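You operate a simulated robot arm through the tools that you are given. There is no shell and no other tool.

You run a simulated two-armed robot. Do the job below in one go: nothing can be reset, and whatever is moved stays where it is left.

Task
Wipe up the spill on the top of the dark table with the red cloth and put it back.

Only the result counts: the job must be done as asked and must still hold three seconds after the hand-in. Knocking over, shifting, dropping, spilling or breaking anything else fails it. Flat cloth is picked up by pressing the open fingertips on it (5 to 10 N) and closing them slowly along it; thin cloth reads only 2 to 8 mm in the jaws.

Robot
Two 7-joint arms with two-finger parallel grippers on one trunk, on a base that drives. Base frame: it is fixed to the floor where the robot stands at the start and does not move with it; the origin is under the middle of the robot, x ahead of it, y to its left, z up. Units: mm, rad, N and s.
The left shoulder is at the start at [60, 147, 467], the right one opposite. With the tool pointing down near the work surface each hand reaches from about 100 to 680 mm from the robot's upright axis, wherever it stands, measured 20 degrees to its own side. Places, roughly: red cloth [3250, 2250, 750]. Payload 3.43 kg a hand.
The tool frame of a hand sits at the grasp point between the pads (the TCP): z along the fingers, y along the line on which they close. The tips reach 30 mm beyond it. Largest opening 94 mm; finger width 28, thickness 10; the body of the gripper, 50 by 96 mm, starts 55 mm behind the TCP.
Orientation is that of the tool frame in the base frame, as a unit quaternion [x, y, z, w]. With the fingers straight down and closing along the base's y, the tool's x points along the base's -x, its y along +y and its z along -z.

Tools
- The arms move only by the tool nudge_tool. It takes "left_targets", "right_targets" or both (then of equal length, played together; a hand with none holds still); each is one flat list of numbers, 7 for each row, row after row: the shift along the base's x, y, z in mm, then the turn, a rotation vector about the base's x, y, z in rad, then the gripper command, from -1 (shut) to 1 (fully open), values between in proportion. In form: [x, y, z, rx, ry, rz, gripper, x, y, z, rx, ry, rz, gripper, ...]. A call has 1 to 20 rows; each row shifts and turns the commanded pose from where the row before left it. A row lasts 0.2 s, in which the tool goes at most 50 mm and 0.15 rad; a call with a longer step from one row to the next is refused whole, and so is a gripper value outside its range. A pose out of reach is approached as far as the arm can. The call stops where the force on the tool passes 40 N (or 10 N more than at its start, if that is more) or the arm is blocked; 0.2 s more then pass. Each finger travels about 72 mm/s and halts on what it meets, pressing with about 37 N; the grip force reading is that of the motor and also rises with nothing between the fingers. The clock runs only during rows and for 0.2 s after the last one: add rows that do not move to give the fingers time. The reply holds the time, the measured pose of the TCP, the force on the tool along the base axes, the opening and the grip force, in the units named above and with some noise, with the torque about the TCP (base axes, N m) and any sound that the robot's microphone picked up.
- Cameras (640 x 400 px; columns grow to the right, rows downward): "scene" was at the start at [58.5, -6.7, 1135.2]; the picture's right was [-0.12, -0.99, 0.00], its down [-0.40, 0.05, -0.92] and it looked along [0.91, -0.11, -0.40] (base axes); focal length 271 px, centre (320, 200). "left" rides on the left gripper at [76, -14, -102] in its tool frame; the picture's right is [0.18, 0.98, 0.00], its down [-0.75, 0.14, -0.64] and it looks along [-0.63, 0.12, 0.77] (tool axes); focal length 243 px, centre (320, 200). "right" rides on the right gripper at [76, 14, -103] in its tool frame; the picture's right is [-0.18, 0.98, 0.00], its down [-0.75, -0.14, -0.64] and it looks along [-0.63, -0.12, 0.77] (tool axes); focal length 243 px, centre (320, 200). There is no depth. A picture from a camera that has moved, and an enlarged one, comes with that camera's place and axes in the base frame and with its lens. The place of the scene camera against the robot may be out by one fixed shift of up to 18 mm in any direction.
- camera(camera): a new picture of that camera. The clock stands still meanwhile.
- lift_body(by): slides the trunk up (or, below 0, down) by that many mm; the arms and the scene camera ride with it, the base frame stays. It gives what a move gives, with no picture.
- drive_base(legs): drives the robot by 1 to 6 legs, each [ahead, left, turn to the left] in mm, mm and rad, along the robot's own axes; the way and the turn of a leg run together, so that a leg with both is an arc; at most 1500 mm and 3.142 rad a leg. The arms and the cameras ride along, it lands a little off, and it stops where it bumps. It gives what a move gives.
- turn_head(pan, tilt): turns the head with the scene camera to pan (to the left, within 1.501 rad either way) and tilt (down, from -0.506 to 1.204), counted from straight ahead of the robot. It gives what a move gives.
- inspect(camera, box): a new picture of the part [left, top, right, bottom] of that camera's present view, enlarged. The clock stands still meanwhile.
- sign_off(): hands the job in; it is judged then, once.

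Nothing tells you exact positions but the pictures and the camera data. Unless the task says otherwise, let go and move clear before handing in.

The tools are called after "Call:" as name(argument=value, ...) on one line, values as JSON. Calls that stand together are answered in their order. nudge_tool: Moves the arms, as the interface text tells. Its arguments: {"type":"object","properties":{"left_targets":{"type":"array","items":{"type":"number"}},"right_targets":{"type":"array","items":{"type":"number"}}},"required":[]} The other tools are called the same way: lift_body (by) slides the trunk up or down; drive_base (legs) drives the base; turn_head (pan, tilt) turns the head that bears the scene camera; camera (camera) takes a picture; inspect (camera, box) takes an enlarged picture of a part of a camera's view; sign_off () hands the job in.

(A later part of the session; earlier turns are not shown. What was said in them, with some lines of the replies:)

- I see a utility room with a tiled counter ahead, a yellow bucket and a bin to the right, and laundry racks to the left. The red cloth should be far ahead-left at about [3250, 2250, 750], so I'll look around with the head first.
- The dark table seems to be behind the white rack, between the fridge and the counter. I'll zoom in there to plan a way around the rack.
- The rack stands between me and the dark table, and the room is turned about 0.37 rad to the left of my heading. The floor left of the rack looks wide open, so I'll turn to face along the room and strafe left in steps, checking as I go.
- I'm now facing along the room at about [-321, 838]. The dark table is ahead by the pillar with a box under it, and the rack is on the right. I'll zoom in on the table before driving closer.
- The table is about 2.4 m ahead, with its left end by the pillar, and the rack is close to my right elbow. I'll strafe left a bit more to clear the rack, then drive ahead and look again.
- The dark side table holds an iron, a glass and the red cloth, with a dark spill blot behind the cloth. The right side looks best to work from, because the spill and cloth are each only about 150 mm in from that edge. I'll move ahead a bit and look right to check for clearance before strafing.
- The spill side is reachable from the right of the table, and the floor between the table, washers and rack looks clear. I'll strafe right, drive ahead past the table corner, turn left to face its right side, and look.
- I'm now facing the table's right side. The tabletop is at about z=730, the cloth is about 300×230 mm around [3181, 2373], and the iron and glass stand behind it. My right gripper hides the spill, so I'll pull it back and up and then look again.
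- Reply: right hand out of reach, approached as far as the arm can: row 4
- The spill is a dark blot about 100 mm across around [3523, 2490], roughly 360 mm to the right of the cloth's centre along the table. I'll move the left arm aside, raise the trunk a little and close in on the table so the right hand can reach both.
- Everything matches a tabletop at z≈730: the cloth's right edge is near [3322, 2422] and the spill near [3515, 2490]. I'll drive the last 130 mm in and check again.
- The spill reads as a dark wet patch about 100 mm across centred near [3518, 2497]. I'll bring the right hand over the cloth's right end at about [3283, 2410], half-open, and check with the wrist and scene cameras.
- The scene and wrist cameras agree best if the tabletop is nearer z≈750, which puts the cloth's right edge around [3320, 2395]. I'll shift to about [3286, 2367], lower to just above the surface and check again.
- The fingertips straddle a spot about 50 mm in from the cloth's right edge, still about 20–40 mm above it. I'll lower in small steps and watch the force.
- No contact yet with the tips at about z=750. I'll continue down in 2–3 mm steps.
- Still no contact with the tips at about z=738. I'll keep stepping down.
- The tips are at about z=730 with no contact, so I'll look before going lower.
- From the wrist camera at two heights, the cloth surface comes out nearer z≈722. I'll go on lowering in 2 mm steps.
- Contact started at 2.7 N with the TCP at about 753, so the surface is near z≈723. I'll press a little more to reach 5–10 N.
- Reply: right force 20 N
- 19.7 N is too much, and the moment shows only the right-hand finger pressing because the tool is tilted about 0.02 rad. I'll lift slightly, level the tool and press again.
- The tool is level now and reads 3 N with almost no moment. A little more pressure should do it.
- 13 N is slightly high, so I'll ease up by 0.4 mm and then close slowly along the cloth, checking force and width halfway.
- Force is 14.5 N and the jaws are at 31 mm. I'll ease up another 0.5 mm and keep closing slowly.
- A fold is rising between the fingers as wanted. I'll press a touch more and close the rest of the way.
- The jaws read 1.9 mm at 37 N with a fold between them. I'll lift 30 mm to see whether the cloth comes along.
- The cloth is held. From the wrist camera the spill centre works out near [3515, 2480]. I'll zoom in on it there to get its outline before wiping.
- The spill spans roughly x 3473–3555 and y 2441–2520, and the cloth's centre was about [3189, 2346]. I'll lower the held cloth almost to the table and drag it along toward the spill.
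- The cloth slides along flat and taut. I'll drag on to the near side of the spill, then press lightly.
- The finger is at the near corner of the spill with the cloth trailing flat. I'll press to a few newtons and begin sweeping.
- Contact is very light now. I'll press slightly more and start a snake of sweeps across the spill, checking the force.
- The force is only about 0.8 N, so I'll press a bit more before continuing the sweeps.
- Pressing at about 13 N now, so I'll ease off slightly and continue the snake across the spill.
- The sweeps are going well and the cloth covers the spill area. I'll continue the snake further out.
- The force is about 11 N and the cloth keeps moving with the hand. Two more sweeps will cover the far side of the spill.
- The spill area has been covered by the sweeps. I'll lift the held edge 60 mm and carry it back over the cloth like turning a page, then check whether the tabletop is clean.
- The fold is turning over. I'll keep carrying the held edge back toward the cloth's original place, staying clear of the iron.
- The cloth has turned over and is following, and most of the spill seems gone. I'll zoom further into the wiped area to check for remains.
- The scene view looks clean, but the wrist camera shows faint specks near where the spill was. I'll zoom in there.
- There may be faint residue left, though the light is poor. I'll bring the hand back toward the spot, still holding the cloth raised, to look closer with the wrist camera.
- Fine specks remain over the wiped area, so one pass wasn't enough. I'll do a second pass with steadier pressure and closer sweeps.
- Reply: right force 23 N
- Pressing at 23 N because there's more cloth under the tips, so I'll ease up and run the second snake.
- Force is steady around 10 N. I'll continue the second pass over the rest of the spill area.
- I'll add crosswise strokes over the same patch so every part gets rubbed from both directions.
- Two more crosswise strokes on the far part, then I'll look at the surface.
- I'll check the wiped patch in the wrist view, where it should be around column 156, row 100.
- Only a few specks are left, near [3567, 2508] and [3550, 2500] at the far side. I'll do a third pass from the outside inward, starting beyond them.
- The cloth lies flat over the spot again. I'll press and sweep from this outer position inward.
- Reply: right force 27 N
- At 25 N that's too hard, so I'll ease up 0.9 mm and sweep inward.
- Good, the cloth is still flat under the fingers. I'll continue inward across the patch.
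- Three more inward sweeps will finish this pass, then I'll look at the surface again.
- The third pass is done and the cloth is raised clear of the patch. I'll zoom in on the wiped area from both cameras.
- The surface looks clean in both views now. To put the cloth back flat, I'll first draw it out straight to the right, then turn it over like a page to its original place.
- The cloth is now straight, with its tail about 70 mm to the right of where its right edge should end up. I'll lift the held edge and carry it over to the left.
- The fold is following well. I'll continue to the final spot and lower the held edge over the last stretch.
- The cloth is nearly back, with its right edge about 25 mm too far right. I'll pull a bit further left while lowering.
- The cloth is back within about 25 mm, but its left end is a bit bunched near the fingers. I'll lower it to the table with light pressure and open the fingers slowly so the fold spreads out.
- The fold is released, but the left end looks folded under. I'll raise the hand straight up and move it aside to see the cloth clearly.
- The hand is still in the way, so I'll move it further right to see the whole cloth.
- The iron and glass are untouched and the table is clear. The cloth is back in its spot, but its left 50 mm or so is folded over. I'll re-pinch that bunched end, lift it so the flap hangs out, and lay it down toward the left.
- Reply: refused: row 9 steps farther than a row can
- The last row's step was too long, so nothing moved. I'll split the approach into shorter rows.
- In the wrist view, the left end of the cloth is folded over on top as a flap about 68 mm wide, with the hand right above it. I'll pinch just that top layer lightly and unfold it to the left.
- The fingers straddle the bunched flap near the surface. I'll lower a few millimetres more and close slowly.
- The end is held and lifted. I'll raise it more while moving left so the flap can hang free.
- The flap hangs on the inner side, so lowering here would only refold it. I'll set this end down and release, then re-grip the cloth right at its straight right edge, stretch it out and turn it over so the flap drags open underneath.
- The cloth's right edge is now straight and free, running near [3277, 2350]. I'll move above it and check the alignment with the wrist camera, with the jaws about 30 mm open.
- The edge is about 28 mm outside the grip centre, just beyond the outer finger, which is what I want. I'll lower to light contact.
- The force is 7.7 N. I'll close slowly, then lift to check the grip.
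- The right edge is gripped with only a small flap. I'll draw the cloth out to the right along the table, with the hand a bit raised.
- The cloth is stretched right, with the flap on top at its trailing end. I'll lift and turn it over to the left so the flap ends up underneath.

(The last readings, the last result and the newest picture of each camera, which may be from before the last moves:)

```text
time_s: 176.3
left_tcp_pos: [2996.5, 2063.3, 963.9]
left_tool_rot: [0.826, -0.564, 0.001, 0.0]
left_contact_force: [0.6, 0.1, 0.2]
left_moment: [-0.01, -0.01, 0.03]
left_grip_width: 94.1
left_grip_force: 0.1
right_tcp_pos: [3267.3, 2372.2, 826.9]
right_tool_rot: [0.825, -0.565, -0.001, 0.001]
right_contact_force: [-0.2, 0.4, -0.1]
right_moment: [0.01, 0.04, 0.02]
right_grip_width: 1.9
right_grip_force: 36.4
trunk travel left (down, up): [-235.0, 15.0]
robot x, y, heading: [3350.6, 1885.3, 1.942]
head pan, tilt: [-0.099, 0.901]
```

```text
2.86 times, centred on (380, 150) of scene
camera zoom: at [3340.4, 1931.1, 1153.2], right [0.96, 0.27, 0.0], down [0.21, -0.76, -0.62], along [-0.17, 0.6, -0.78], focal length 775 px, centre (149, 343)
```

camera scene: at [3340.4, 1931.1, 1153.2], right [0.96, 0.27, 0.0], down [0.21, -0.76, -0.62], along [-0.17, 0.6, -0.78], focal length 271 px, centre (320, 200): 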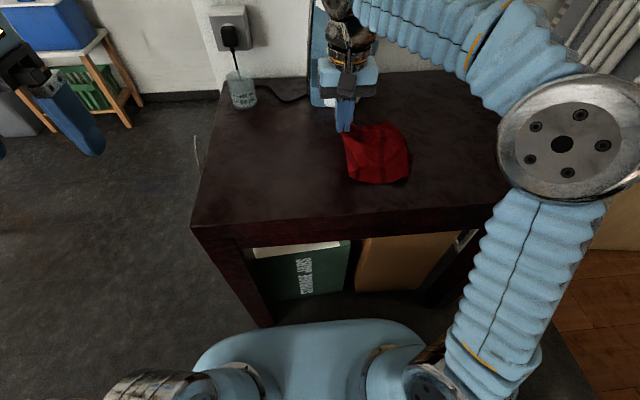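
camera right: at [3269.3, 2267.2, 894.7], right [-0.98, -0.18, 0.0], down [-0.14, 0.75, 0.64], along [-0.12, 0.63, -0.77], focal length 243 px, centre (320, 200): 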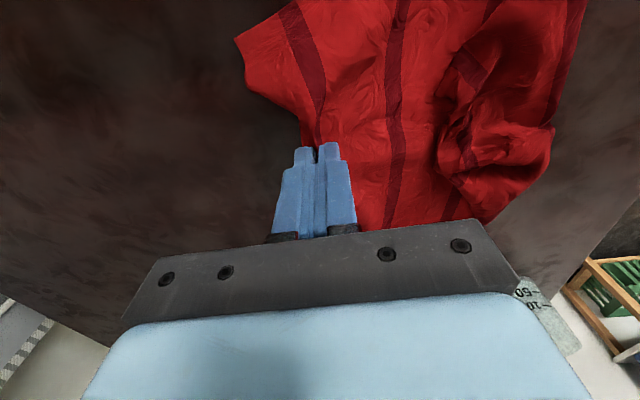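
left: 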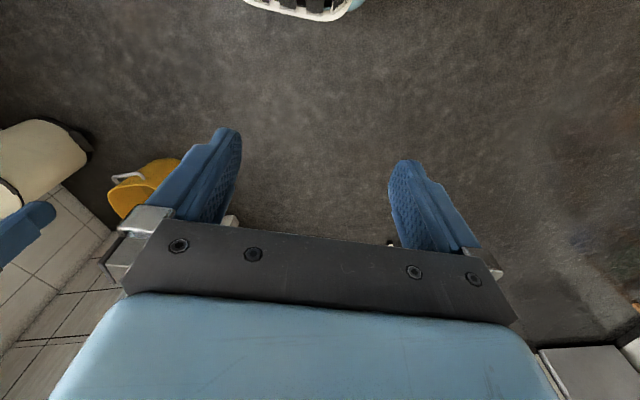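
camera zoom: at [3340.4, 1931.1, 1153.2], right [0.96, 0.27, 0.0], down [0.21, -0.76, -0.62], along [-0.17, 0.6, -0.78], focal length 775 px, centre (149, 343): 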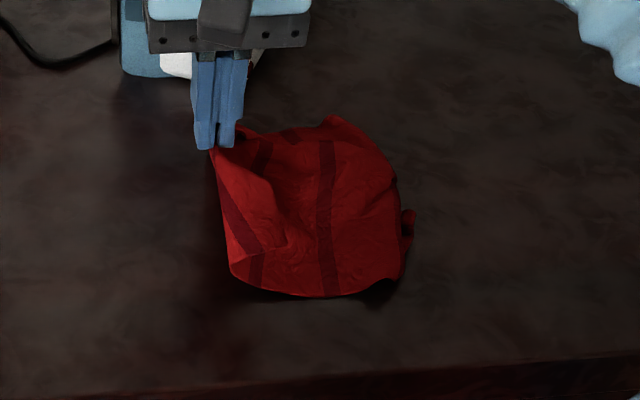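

The cloth has turned over with the flap now underneath at the right end. I'll keep pulling left while lowering so the flap drags open.

Call:
nudge_tool(right_targets=[-20.7, -8.2, -5, 0, 0, 0, -1, -20.7, -8.2, -8, 0, 0, 0, -1, -20.7, -8.2, -10, 0, 0, 0, -1, -20.7, -8.2, -10, 0, 0, 0, -1, -20.7, -8.2, -10, 0, 0, 0, -1, -20.7, -8.2, -8, 0, 0, 0, -1, -20.7, -8.2, -5, 0, 0, 0, -1])

Call:
inspect(camera="scene", box=[190, 60, 430, 210])

Call:
camera(camera="right")

```text
time_s: 177.9
left_tcp_pos: [2995.9, 2064.2, 963.9]
left_tool_rot: [0.826, -0.564, 0.0, 0.001]
left_contact_force: [-0.1, -1.0, 0.2]
left_moment: [0.02, 0.02, -0.03]
left_grip_width: 94.0
left_grip_force: 0.1
right_tcp_pos: [3123.1, 2314.9, 770.9]
right_tool_rot: [0.825, -0.565, 0.001, 0.001]
right_contact_force: [-0.4, -0.3, -0.3]
right_moment: [0.0, -0.01, -0.01]
right_grip_width: 2.3
right_grip_force: 37.2
trunk travel left (down, up): [-235.0, 15.0]
robot x, y, heading: [3353.8, 1881.0, 1.949]
head pan, tilt: [-0.099, 0.901]
```

```text
2.67 times, centred on (310, 135) of scene
camera zoom: at [3340.4, 1931.2, 1153.2], right [0.96, 0.27, 0.0], down [0.21, -0.76, -0.62], along [-0.17, 0.6, -0.78], focal length 723 px, centre (347, 373)
```

zoom: 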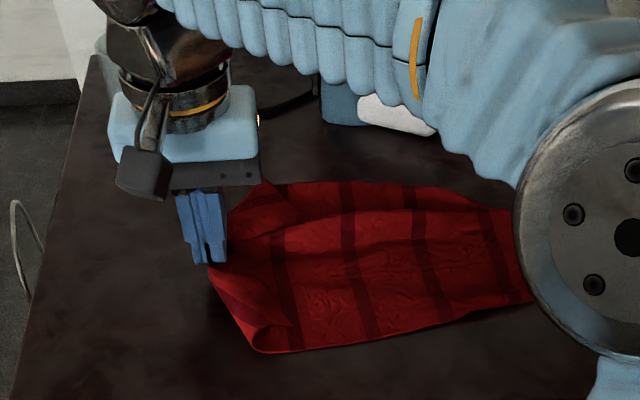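

```text
taken
camera right: at [3138.9, 2238.7, 873.7], right [-0.98, -0.18, 0.0], down [-0.14, 0.75, 0.64], along [-0.12, 0.63, -0.77], focal length 243 px, centre (320, 200)
```

right: 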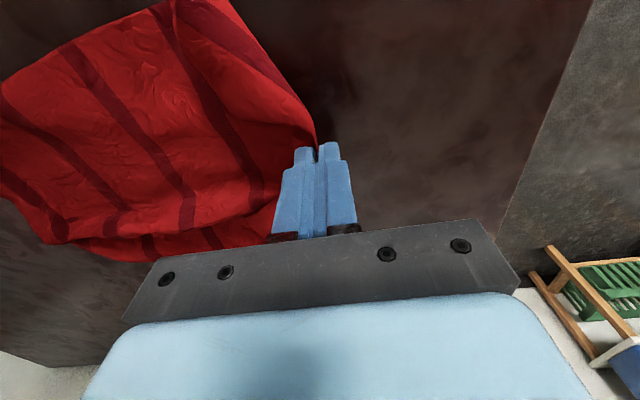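

The flap has opened and all five stripes show. I'll pull about 40 mm further left to seat it and lower the edge to the table.

Call:
nudge_tool(right_targets=[-18.6, -7.4, -5, 0, 0, 0, -1, -18.6, -7.4, -5, 0, 0, 0, -1, 0, 0, -4, 0, 0, 0, -1])

Call:
inspect(camera="scene", box=[190, 60, 430, 210])

Call:
camera(camera="right")

```text
time_s: 178.7
left_tcp_pos: [2995.5, 2063.5, 962.4]
left_tool_rot: [0.825, -0.565, 0.0, 0.0]
left_contact_force: [-0.9, 0.1, -0.3]
left_moment: [-0.02, 0.0, 0.01]
left_grip_width: 93.8
left_grip_force: 0.2
right_tcp_pos: [3086.6, 2298.0, 757.9]
right_tool_rot: [0.824, -0.566, 0.001, 0.001]
right_contact_force: [0.3, 0.3, 0.9]
right_moment: [0.04, 0.0, -0.02]
right_grip_width: 1.8
right_grip_force: 36.5
trunk travel left (down, up): [-235.0, 15.0]
robot x, y, heading: [3351.1, 1881.8, 1.943]
head pan, tilt: [-0.099, 0.901]
```

```text
2.67 times, centred on (310, 135) of scene
camera zoom: at [3340.1, 1931.0, 1153.2], right [0.96, 0.27, 0.0], down [0.21, -0.75, -0.62], along [-0.17, 0.6, -0.78], focal length 723 px, centre (347, 373)
```

zoom: 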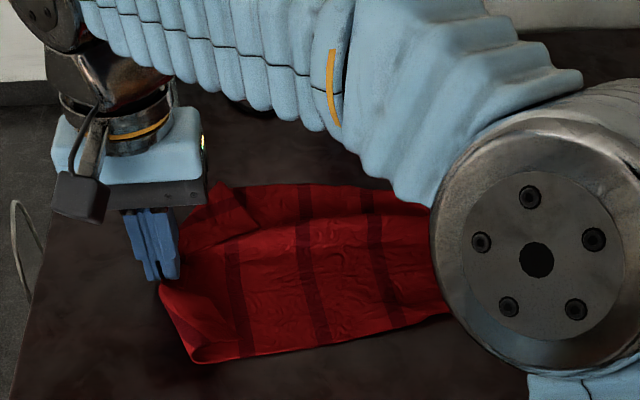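

```text
taken
camera right: at [3102.6, 2222.7, 860.9], right [-0.98, -0.18, 0.0], down [-0.14, 0.75, 0.64], along [-0.12, 0.63, -0.77], focal length 243 px, centre (320, 200)
```

right: 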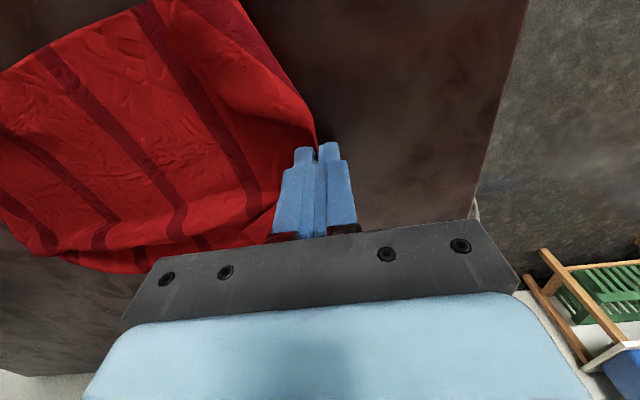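

The held edge is at its place, so I'll set it down, open slowly, and raise the hand clear for a look.

Call:
nudge_tool(right_targets=[0, 0, -3.5, 0, 0, 0, -1, 0, 0, 0, 0, 0, 0, -0.9, 0, 0, 0, 0, 0, 0, -0.8, 0, 0, 0, 0, 0, 0, -0.7, 0, 0, 0, 0, 0, 0, -0.6, 0, 0, 0, 0, 0, 0, -0.5, 0, 0, 15, 0, 0, 0, -0.5, 0, 0, 30, 0, 0, 0, -0.5, 0, 0, 40, 0, 0, 0, -0.5, 0, 0, 20, 0, 0, 0, -0.5])

Call:
nudge_tool(right_targets=[40, 0, 0, 0, 0, 0, -0.4, 40, 0, 0, 0, 0, 0, -0.4, 40, 0, 0, 0, 0, 0, -0.4, 40, 0, 0, 0, 0, 0, -0.4, 40, 0, 0, 0, 0, 0, -0.4, 40, 5, 0, 0, 0, 0, -0.4, 40, 5, 0, 0, 0, 0, -0.4, 40, 10, 0, 0, 0, 0, -0.4, 40, 10, 0, 0, 0, 0, -0.4])

Call:
inspect(camera="scene", box=[190, 60, 430, 210])

Call:
camera(camera="scene")

```text
time_s: 180.9
left_tcp_pos: [2996.7, 2062.7, 963.8]
left_tool_rot: [0.826, -0.564, 0.0, 0.0]
left_contact_force: [-0.2, 0.5, -0.6]
left_moment: [0.0, 0.03, 0.02]
left_grip_width: 93.9
left_grip_force: 0.0
right_tcp_pos: [3083.6, 2300.2, 858.3]
right_tool_rot: [0.825, -0.565, 0.001, -0.001]
right_contact_force: [0.2, 0.2, -0.1]
right_moment: [-0.04, 0.01, -0.01]
right_grip_width: 23.4
right_grip_force: 0.0
trunk travel left (down, up): [-235.0, 15.0]
robot x, y, heading: [3349.7, 1880.6, 1.939]
head pan, tilt: [-0.099, 0.901]
```

```text
time_s: 182.9
left_tcp_pos: [2995.3, 2062.7, 963.2]
left_tool_rot: [0.825, -0.565, 0.0, 0.001]
left_contact_force: [-0.6, 0.8, -0.3]
left_moment: [0.01, -0.03, -0.03]
left_grip_width: 93.8
left_grip_force: 0.1
right_tcp_pos: [3446.5, 2330.6, 858.8]
right_tool_rot: [0.825, -0.565, 0.002, 0.0]
right_contact_force: [-0.8, -0.4, 0.5]
right_moment: [-0.01, 0.0, 0.0]
right_grip_width: 28.1
right_grip_force: 0.1
trunk travel left (down, up): [-235.0, 15.0]
robot x, y, heading: [3353.7, 1880.8, 1.943]
head pan, tilt: [-0.099, 0.901]
```

```text
2.67 times, centred on (310, 135) of scene
camera zoom: at [3340.1, 1931.1, 1153.2], right [0.96, 0.27, 0.0], down [0.21, -0.75, -0.62], along [-0.17, 0.6, -0.78], focal length 723 px, centre (347, 373)
```

zoom: 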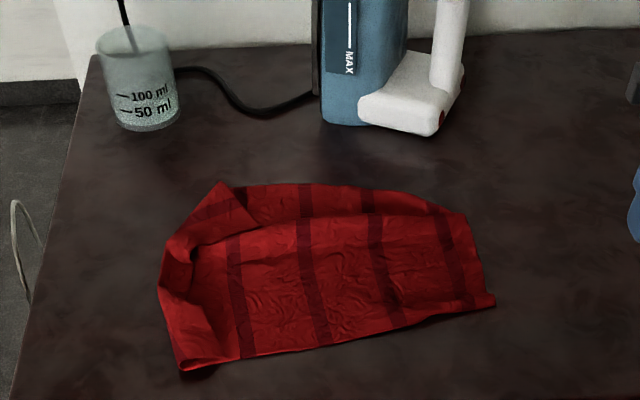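

```text
taken
camera scene: at [3340.1, 1931.1, 1153.2], right [0.96, 0.27, 0.0], down [0.21, -0.75, -0.62], along [-0.17, 0.6, -0.78], focal length 271 px, centre (320, 200)
```

scene: 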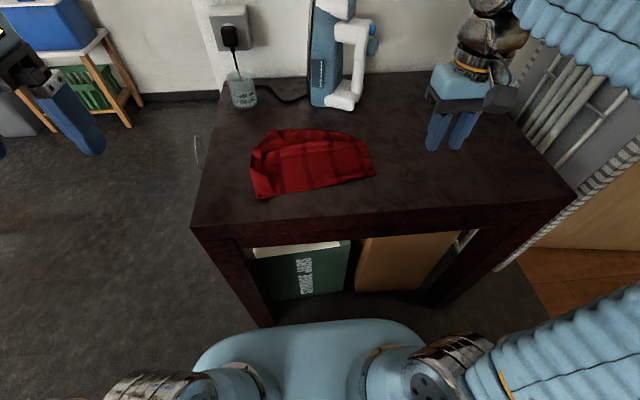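

The cloth is back on its spot: it spans almost the same area, and its centre is within about 15 mm of where it was. Before any tidying, I'll move the hand over the wiped patch and inspect it closely for remains.

Call:
nudge_tool(right_targets=[-2, 37, 0, 0, 0, 0, -0.4, -2, 37, 0, 0, 0, 0, -0.4, -2, 36, 0, 0, 0, 0, -0.4, 0, 0, 0, 0, 0, 0, -0.4])

Call:
camera(camera="right")

Call:
inspect(camera="right", box=[150, 60, 310, 180])

Call:
inspect(camera="right", box=[60, 0, 260, 140])

```text
time_s: 183.9
left_tcp_pos: [2996.2, 2063.2, 962.8]
left_tool_rot: [0.826, -0.564, 0.001, 0.0]
left_contact_force: [0.0, 0.4, -0.5]
left_moment: [-0.01, 0.03, 0.01]
left_grip_width: 94.2
left_grip_force: 0.1
right_tcp_pos: [3441.0, 2441.0, 859.5]
right_tool_rot: [0.825, -0.565, 0.0, 0.0]
right_contact_force: [-0.3, -0.1, -0.3]
right_moment: [-0.01, -0.02, 0.0]
right_grip_width: 28.0
right_grip_force: 0.1
trunk travel left (down, up): [-235.0, 15.0]
robot x, y, heading: [3355.6, 1881.1, 1.941]
head pan, tilt: [-0.099, 0.901]
```

```text
taken
camera right: at [3457.4, 2364.9, 962.8], right [-0.98, -0.18, 0.0], down [-0.14, 0.75, 0.64], along [-0.12, 0.63, -0.77], focal length 243 px, centre (320, 200)
```

right: 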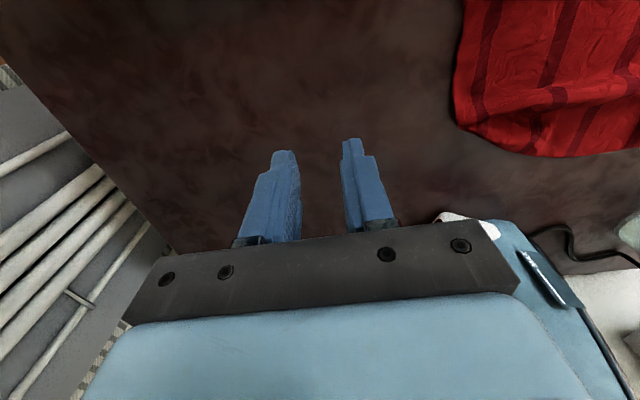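

```text
3.33 times, centred on (230, 120) of right
camera zoom: at [3457.4, 2364.9, 962.8], right [-0.98, -0.18, 0.0], down [-0.14, 0.75, 0.64], along [-0.12, 0.63, -0.77], focal length 809 px, centre (620, 467)
```

zoom: 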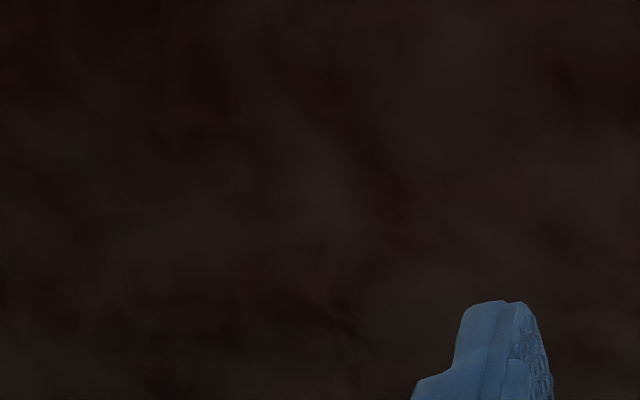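

```text
2.86 times, centred on (160, 70) of right
camera zoom: at [3457.4, 2364.9, 962.8], right [-0.98, -0.18, 0.0], down [-0.14, 0.75, 0.64], along [-0.12, 0.63, -0.77], focal length 693 px, centre (777, 571)
```

zoom: 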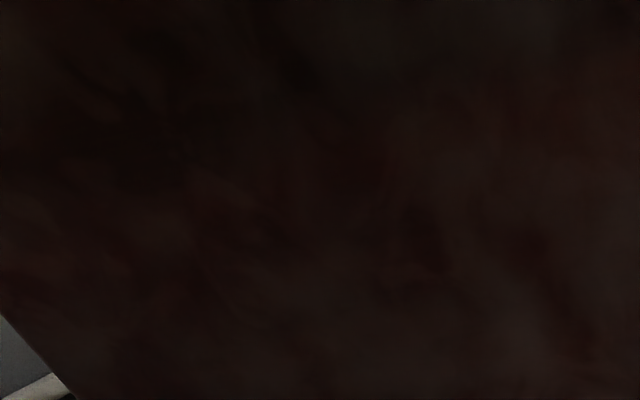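

The wiped patch is clean, with no specks left. The cloth's right end is a bit gathered, so I'll make one small tidy-up by taking its near-right corner and drawing it about 45 mm toward me.

Call:
nudge_tool(right_targets=[-31, -22, 0, 0, 0, 0, -0.36, -31, -22, 0, 0, 0, 0, -0.36, -31, -22, 0, 0, 0, 0, -0.36, -31, -22, -15, 0, 0, 0, -0.36, 0, 0, -35, 0, 0, 0, -0.36, 0, 0, -20, 0, 0, 0, -0.36])

Call:
camera(camera="right")

Call:
inspect(camera="scene", box=[190, 60, 430, 210])

```text
time_s: 185.3
left_tcp_pos: [2996.9, 2062.8, 964.6]
left_tool_rot: [0.826, -0.564, 0.001, 0.0]
left_contact_force: [0.4, -0.5, -1.0]
left_moment: [-0.01, -0.04, -0.03]
left_grip_width: 93.8
left_grip_force: 0.1
right_tcp_pos: [3317.5, 2353.3, 789.3]
right_tool_rot: [0.825, -0.565, 0.0, 0.0]
right_contact_force: [0.2, 0.6, 0.5]
right_moment: [0.02, -0.02, -0.02]
right_grip_width: 30.1
right_grip_force: 0.1
trunk travel left (down, up): [-235.0, 15.0]
robot x, y, heading: [3352.9, 1880.6, 1.939]
head pan, tilt: [-0.099, 0.901]
```

```text
taken
camera right: at [3332.9, 2277.4, 892.6], right [-0.98, -0.18, 0.0], down [-0.14, 0.75, 0.64], along [-0.12, 0.63, -0.77], focal length 243 px, centre (320, 200)
```

right: 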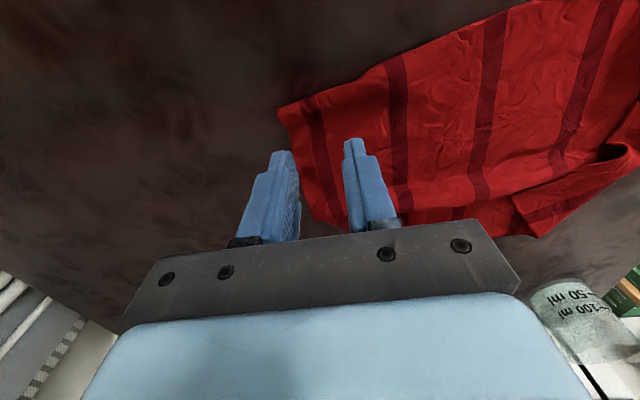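

```text
2.67 times, centred on (310, 135) of scene
camera zoom: at [3340.3, 1931.0, 1153.2], right [0.96, 0.27, 0.0], down [0.21, -0.75, -0.62], along [-0.17, 0.6, -0.78], focal length 723 px, centre (347, 373)
```

zoom: 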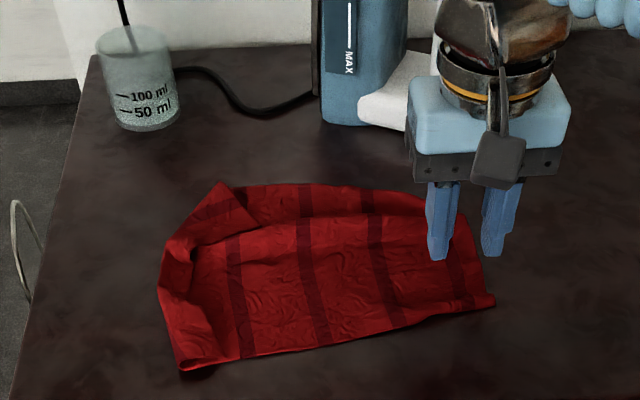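

The grip point is about 36 mm from the near edge and 27 mm from the right edge. I'll shift 12 mm nearer, lower to light contact and close slowly.

Call:
nudge_tool(right_targets=[4.4, -11.2, -15, 0, 0, 0, -0.36, 0, 0, -15, 0, 0, 0, -0.36, 0, 0, -5, 0, 0, 0, -0.36])

Call:
nudge_tool(right_targets=[0, 0, -1.5, 0, 0, 0, -0.36, 0, 0, 0, 0, 0, 0, -0.36])

```text
time_s: 186.1
left_tcp_pos: [2996.4, 2062.7, 962.6]
left_tool_rot: [0.825, -0.565, 0.0, 0.0]
left_contact_force: [-0.2, 0.8, -0.3]
left_moment: [0.01, 0.02, -0.02]
left_grip_width: 93.7
left_grip_force: 0.1
right_tcp_pos: [3319.8, 2343.4, 754.0]
right_tool_rot: [0.825, -0.566, 0.0, 0.0]
right_contact_force: [0.2, 0.0, 0.8]
right_moment: [-0.01, 0.03, 0.0]
right_grip_width: 30.2
right_grip_force: 0.2
trunk travel left (down, up): [-235.0, 15.0]
robot x, y, heading: [3354.0, 1879.3, 1.938]
head pan, tilt: [-0.099, 0.901]
```

```text
time_s: 186.7
left_tcp_pos: [2995.5, 2063.0, 963.6]
left_tool_rot: [0.826, -0.564, 0.0, 0.0]
left_contact_force: [0.0, 0.3, 0.2]
left_moment: [-0.05, -0.01, 0.03]
left_grip_width: 94.1
left_grip_force: 0.0
right_tcp_pos: [3319.6, 2342.0, 752.5]
right_tool_rot: [0.825, -0.565, 0.0, 0.0]
right_contact_force: [0.5, 2.0, 3.2]
right_moment: [0.05, -0.05, 0.04]
right_grip_width: 30.2
right_grip_force: 0.0
trunk travel left (down, up): [-235.0, 15.0]
robot x, y, heading: [3354.4, 1879.9, 1.943]
head pan, tilt: [-0.099, 0.901]
```

Call:
nudge_tool(right_targets=[0, 0, -0.4, 0, 0, 0, -0.36, 0, 0, 0, 0, 0, 0, -0.42, 0, 0, 0, 0, 0, 0, -0.48, 0, 0, 0, 0, 0, 0, -0.54, 0, 0, 0, 0, 0, 0, -0.6, 0, 0, 0, 0, 0, 0, -0.66, 0, 0, 0, 0, 0, 0, -0.72, 0, 0, 0, 0, 0, 0, -0.78, 0, 0, 0, 0, 0, 0, -0.84, 0, 0, 0, 0, 0, 0, -0.9, 0, 0, 0, 0, 0, 0, -0.96, 0, 0, 0, 0, 0, 0, -1, 0, 0, 0, 0, 0, 0, -1])

Call:
nudge_tool(right_targets=[0, 0, 6, 0, 0, 0, -1, 5.5, -13.9, 6, 0, 0, 0, -1, 5.5, -13.9, 0, 0, 0, 0, -1, 5.5, -13.9, 0, 0, 0, 0, -1, 0, 0, 0, 0, 0, 0, -1])

Call:
inspect(camera="scene", box=[190, 60, 430, 210])

```text
time_s: 189.5
left_tcp_pos: [2996.1, 2062.2, 963.2]
left_tool_rot: [0.826, -0.564, 0.001, 0.0]
left_contact_force: [-0.7, -0.5, 0.3]
left_moment: [-0.02, 0.0, 0.0]
left_grip_width: 94.0
left_grip_force: 0.0
right_tcp_pos: [3321.1, 2341.2, 752.8]
right_tool_rot: [0.825, -0.565, 0.001, 0.0]
right_contact_force: [1.3, 4.4, 20.6]
right_moment: [0.06, -0.08, 0.0]
right_grip_width: 2.3
right_grip_force: 37.3
trunk travel left (down, up): [-235.0, 15.0]
robot x, y, heading: [3354.5, 1883.0, 1.943]
head pan, tilt: [-0.099, 0.901]
```

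```text
time_s: 190.7
left_tcp_pos: [2994.9, 2063.6, 964.8]
left_tool_rot: [0.826, -0.564, -0.001, 0.0]
left_contact_force: [-0.6, 0.1, -1.0]
left_moment: [0.0, -0.01, -0.02]
left_grip_width: 94.1
left_grip_force: 0.1
right_tcp_pos: [3337.3, 2298.1, 762.9]
right_tool_rot: [0.825, -0.566, 0.001, 0.0]
right_contact_force: [-0.4, -1.5, -0.3]
right_moment: [0.0, 0.0, -0.03]
right_grip_width: 2.5
right_grip_force: 36.9
trunk travel left (down, up): [-235.0, 15.0]
robot x, y, heading: [3352.0, 1879.4, 1.944]
head pan, tilt: [-0.099, 0.901]
```

```text
2.67 times, centred on (310, 135) of scene
camera zoom: at [3340.3, 1931.0, 1153.2], right [0.96, 0.27, 0.0], down [0.21, -0.75, -0.62], along [-0.17, 0.6, -0.78], focal length 723 px, centre (347, 373)
```

zoom: 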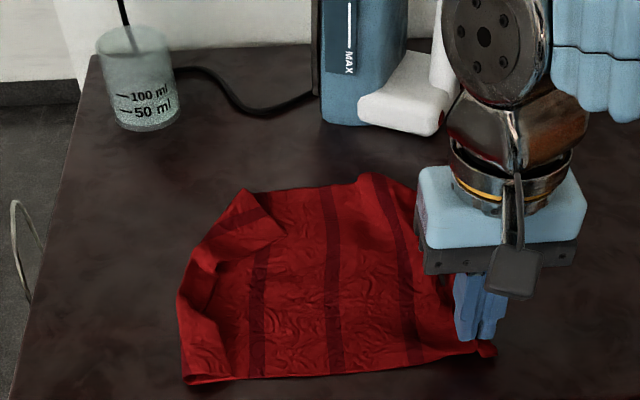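

That opened the pleat nicely, and the near-right corner is where it was originally. I'll lower it, let go and clear the hand.

Call:
nudge_tool(right_targets=[0, 0, -6, 0, 0, 0, -1, 0, 0, -4, 0, 0, 0, -1, 0, 0, 0, 0, 0, 0, -0.85, 0, 0, 0, 0, 0, 0, -0.7, 0, 0, 0, 0, 0, 0, -0.55, 0, 0, 0, 0, 0, 0, -0.45, 0, 0, 15, 0, 0, 0, -0.45, 0, 0, 30, 0, 0, 0, -0.45, 0, 0, 40, 0, 0, 0, -0.45, 0, 0, 20, 0, 0, 0, -0.45])

Call:
nudge_tool(right_targets=[40, 10, 0, 0, 0, 0, -0.4, 40, 10, 0, 0, 0, 0, -0.4, 40, 10, 0, 0, 0, 0, -0.4, 40, 10, 0, 0, 0, 0, -0.4])

Call:
inspect(camera="scene", box=[190, 60, 430, 210])

Call:
camera(camera="scene")

```text
time_s: 192.9
left_tcp_pos: [2996.6, 2064.0, 964.4]
left_tool_rot: [0.825, -0.565, 0.0, 0.0]
left_contact_force: [0.3, -0.1, -0.4]
left_moment: [-0.02, -0.03, -0.03]
left_grip_width: 94.0
left_grip_force: 0.1
right_tcp_pos: [3337.5, 2299.2, 857.3]
right_tool_rot: [0.824, -0.566, 0.001, 0.001]
right_contact_force: [0.1, -0.3, -0.2]
right_moment: [-0.03, 0.01, -0.01]
right_grip_width: 25.7
right_grip_force: 0.1
trunk travel left (down, up): [-235.0, 15.0]
robot x, y, heading: [3352.3, 1880.4, 1.94]
head pan, tilt: [-0.099, 0.901]
```

```text
time_s: 193.9
left_tcp_pos: [2996.7, 2062.9, 964.1]
left_tool_rot: [0.826, -0.564, 0.0, 0.0]
left_contact_force: [-0.3, -0.2, 0.3]
left_moment: [0.01, -0.01, 0.07]
left_grip_width: 94.1
left_grip_force: 0.1
right_tcp_pos: [3497.9, 2336.8, 857.0]
right_tool_rot: [0.825, -0.565, 0.0, 0.001]
right_contact_force: [-0.8, -0.8, 0.3]
right_moment: [0.02, 0.0, -0.02]
right_grip_width: 28.0
right_grip_force: 0.1
trunk travel left (down, up): [-235.0, 15.0]
robot x, y, heading: [3357.1, 1881.8, 1.945]
head pan, tilt: [-0.099, 0.901]
```

```text
2.67 times, centred on (310, 135) of scene
camera zoom: at [3340.1, 1931.1, 1153.2], right [0.96, 0.27, 0.0], down [0.21, -0.75, -0.62], along [-0.17, 0.6, -0.78], focal length 723 px, centre (347, 373)
```

zoom: 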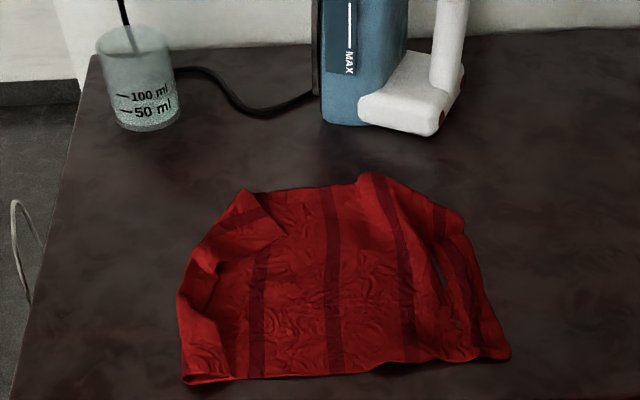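

```text
taken
camera scene: at [3340.1, 1931.1, 1153.2], right [0.96, 0.27, 0.0], down [0.21, -0.75, -0.62], along [-0.17, 0.6, -0.78], focal length 271 px, centre (320, 200)
```

scene: 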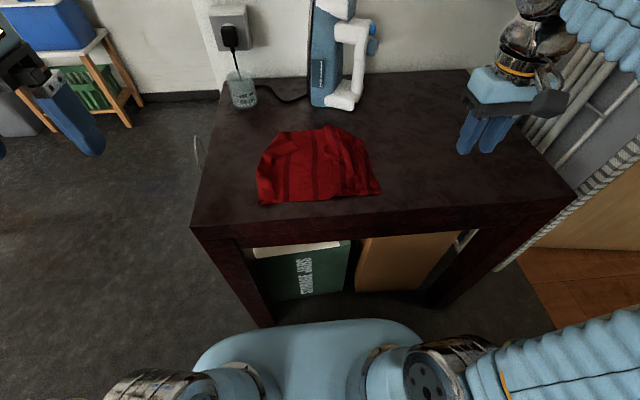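

The cloth is spread over its original spot, about 20 mm off at most at its centre, with the iron, glass and everything else untouched. I'll withdraw the hand off the table and back the robot away slightly, then take a last look.

Call:
nudge_tool(right_targets=[14, -36, 10, 0, 0, 0, 0, 14, -36, 10, 0, 0, 0, 0, 14, -36, 10, 0, 0, 0, 0, 10, -25, 0, 0, 0, 0, 0])

Call:
drive_base(legs=[[-250, 0, 0]])

Call:
turn_head(pan=-0.1, tilt=0.7)

Call:
camera(camera="scene")

Call:
inspect(camera="scene", box=[200, 60, 520, 240])

```text
time_s: 194.9
left_tcp_pos: [2995.1, 2063.2, 964.1]
left_tool_rot: [0.826, -0.564, 0.0, 0.0]
left_contact_force: [0.1, -0.1, -0.2]
left_moment: [-0.02, 0.0, 0.02]
left_grip_width: 94.1
left_grip_force: 0.1
right_tcp_pos: [3551.4, 2205.9, 890.5]
right_tool_rot: [0.825, -0.565, 0.001, 0.0]
right_contact_force: [-0.4, 0.0, 0.0]
right_moment: [0.0, -0.01, -0.01]
right_grip_width: 46.8
right_grip_force: 0.0
trunk travel left (down, up): [-235.0, 15.0]
robot x, y, heading: [3354.9, 1880.2, 1.943]
head pan, tilt: [-0.099, 0.901]
```

```text
time_s: 196.8
left_tcp_pos: [3089.7, 1824.7, 964.3]
left_tool_rot: [0.825, -0.566, 0.0, 0.0]
left_contact_force: [0.2, 0.4, 0.4]
left_moment: [0.0, 0.03, 0.01]
left_grip_width: 93.9
left_grip_force: 0.1
right_tcp_pos: [3645.4, 1965.2, 889.4]
right_tool_rot: [0.824, -0.567, 0.001, 0.001]
right_contact_force: [-0.3, 0.5, 0.2]
right_moment: [-0.01, -0.02, -0.04]
right_grip_width: 47.4
right_grip_force: 0.0
trunk travel left (down, up): [-235.0, 15.0]
robot x, y, heading: [3445.1, 1643.0, 1.94]
head pan, tilt: [-0.099, 0.901]
```

```text
time_s: 197.5
left_tcp_pos: [3088.5, 1825.5, 962.7]
left_tool_rot: [0.824, -0.566, 0.001, 0.0]
left_contact_force: [-0.3, -0.1, -0.6]
left_moment: [0.0, 0.03, 0.0]
left_grip_width: 94.1
left_grip_force: 0.1
right_tcp_pos: [3645.1, 1965.6, 890.4]
right_tool_rot: [0.824, -0.567, 0.0, 0.0]
right_contact_force: [0.3, 0.9, -0.3]
right_moment: [0.02, 0.01, -0.01]
right_grip_width: 47.0
right_grip_force: 0.0
trunk travel left (down, up): [-235.0, 15.0]
robot x, y, heading: [3447.1, 1642.6, 1.943]
head pan, tilt: [-0.099, 0.7]
```

```text
taken
camera scene: at [3430.7, 1700.9, 1169.3], right [0.96, 0.27, 0.0], down [0.17, -0.62, -0.76], along [-0.2, 0.74, -0.64], focal length 271 px, centre (320, 200)
```

scene: 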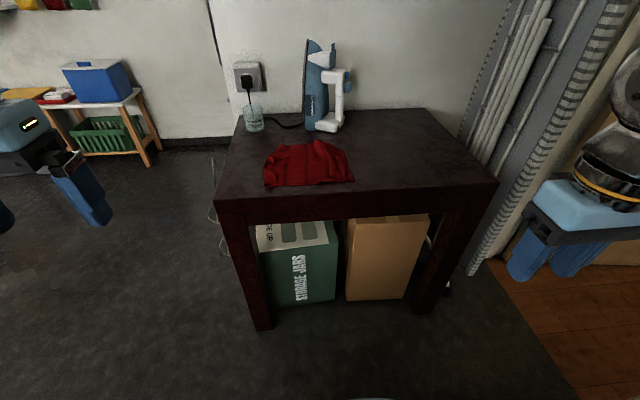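

```text
2.00 times, centred on (360, 150) of scene
camera zoom: at [3430.7, 1700.9, 1169.3], right [0.96, 0.27, 0.0], down [0.17, -0.62, -0.76], along [-0.2, 0.74, -0.64], focal length 542 px, centre (240, 300)
```

zoom: 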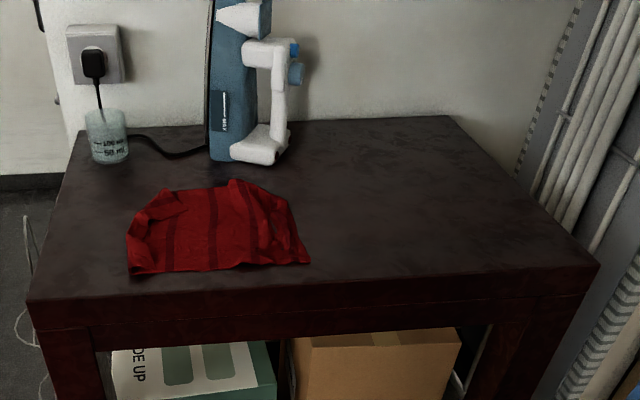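

The robot has backed off and everything on the table stands as before. I'll take one last close look at the wiped patch from this lower angle.

Call:
inspect(camera="scene", box=[355, 110, 475, 195])

```text
4.71 times, centred on (415, 152) of scene
camera zoom: at [3430.7, 1700.9, 1169.3], right [0.96, 0.27, 0.0], down [0.17, -0.62, -0.76], along [-0.2, 0.74, -0.64], focal length 1276 px, centre (-127, 424)
```

zoom: 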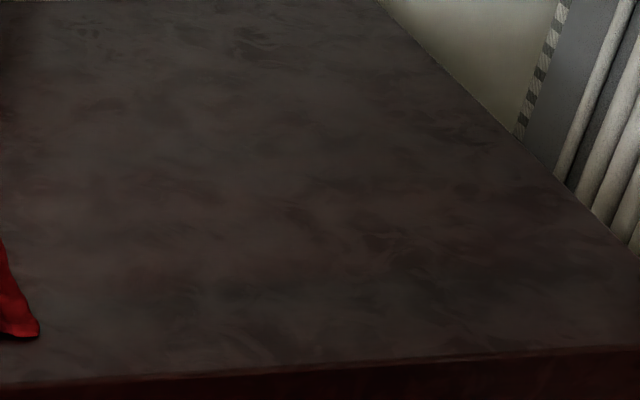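

The tabletop shows only its own grain where the spill was. The red cloth lies back in its place, released, and nothing else has moved, so I'm handing the job in.

Call:
sign_off()

```text
The job is handed in.
```

I wiped the spill off the dark table, put the red cloth back in its place, and handed the job in. It took three passes: the first two left a few fine specks, and my last close-up looks showed only the table's own grain.

- **Cloth:** it lies over its original spot with its centre about 20 mm off. It has been turned over since I picked it up, and its left end is still slightly folded.
- **Everything else:** the iron and glass on the table stand where they were. The robot didn't bump into anything, and I saw nothing else on or around the table shifted.

Both hands are empty, and the robot has backed about 250 mm away from the table.
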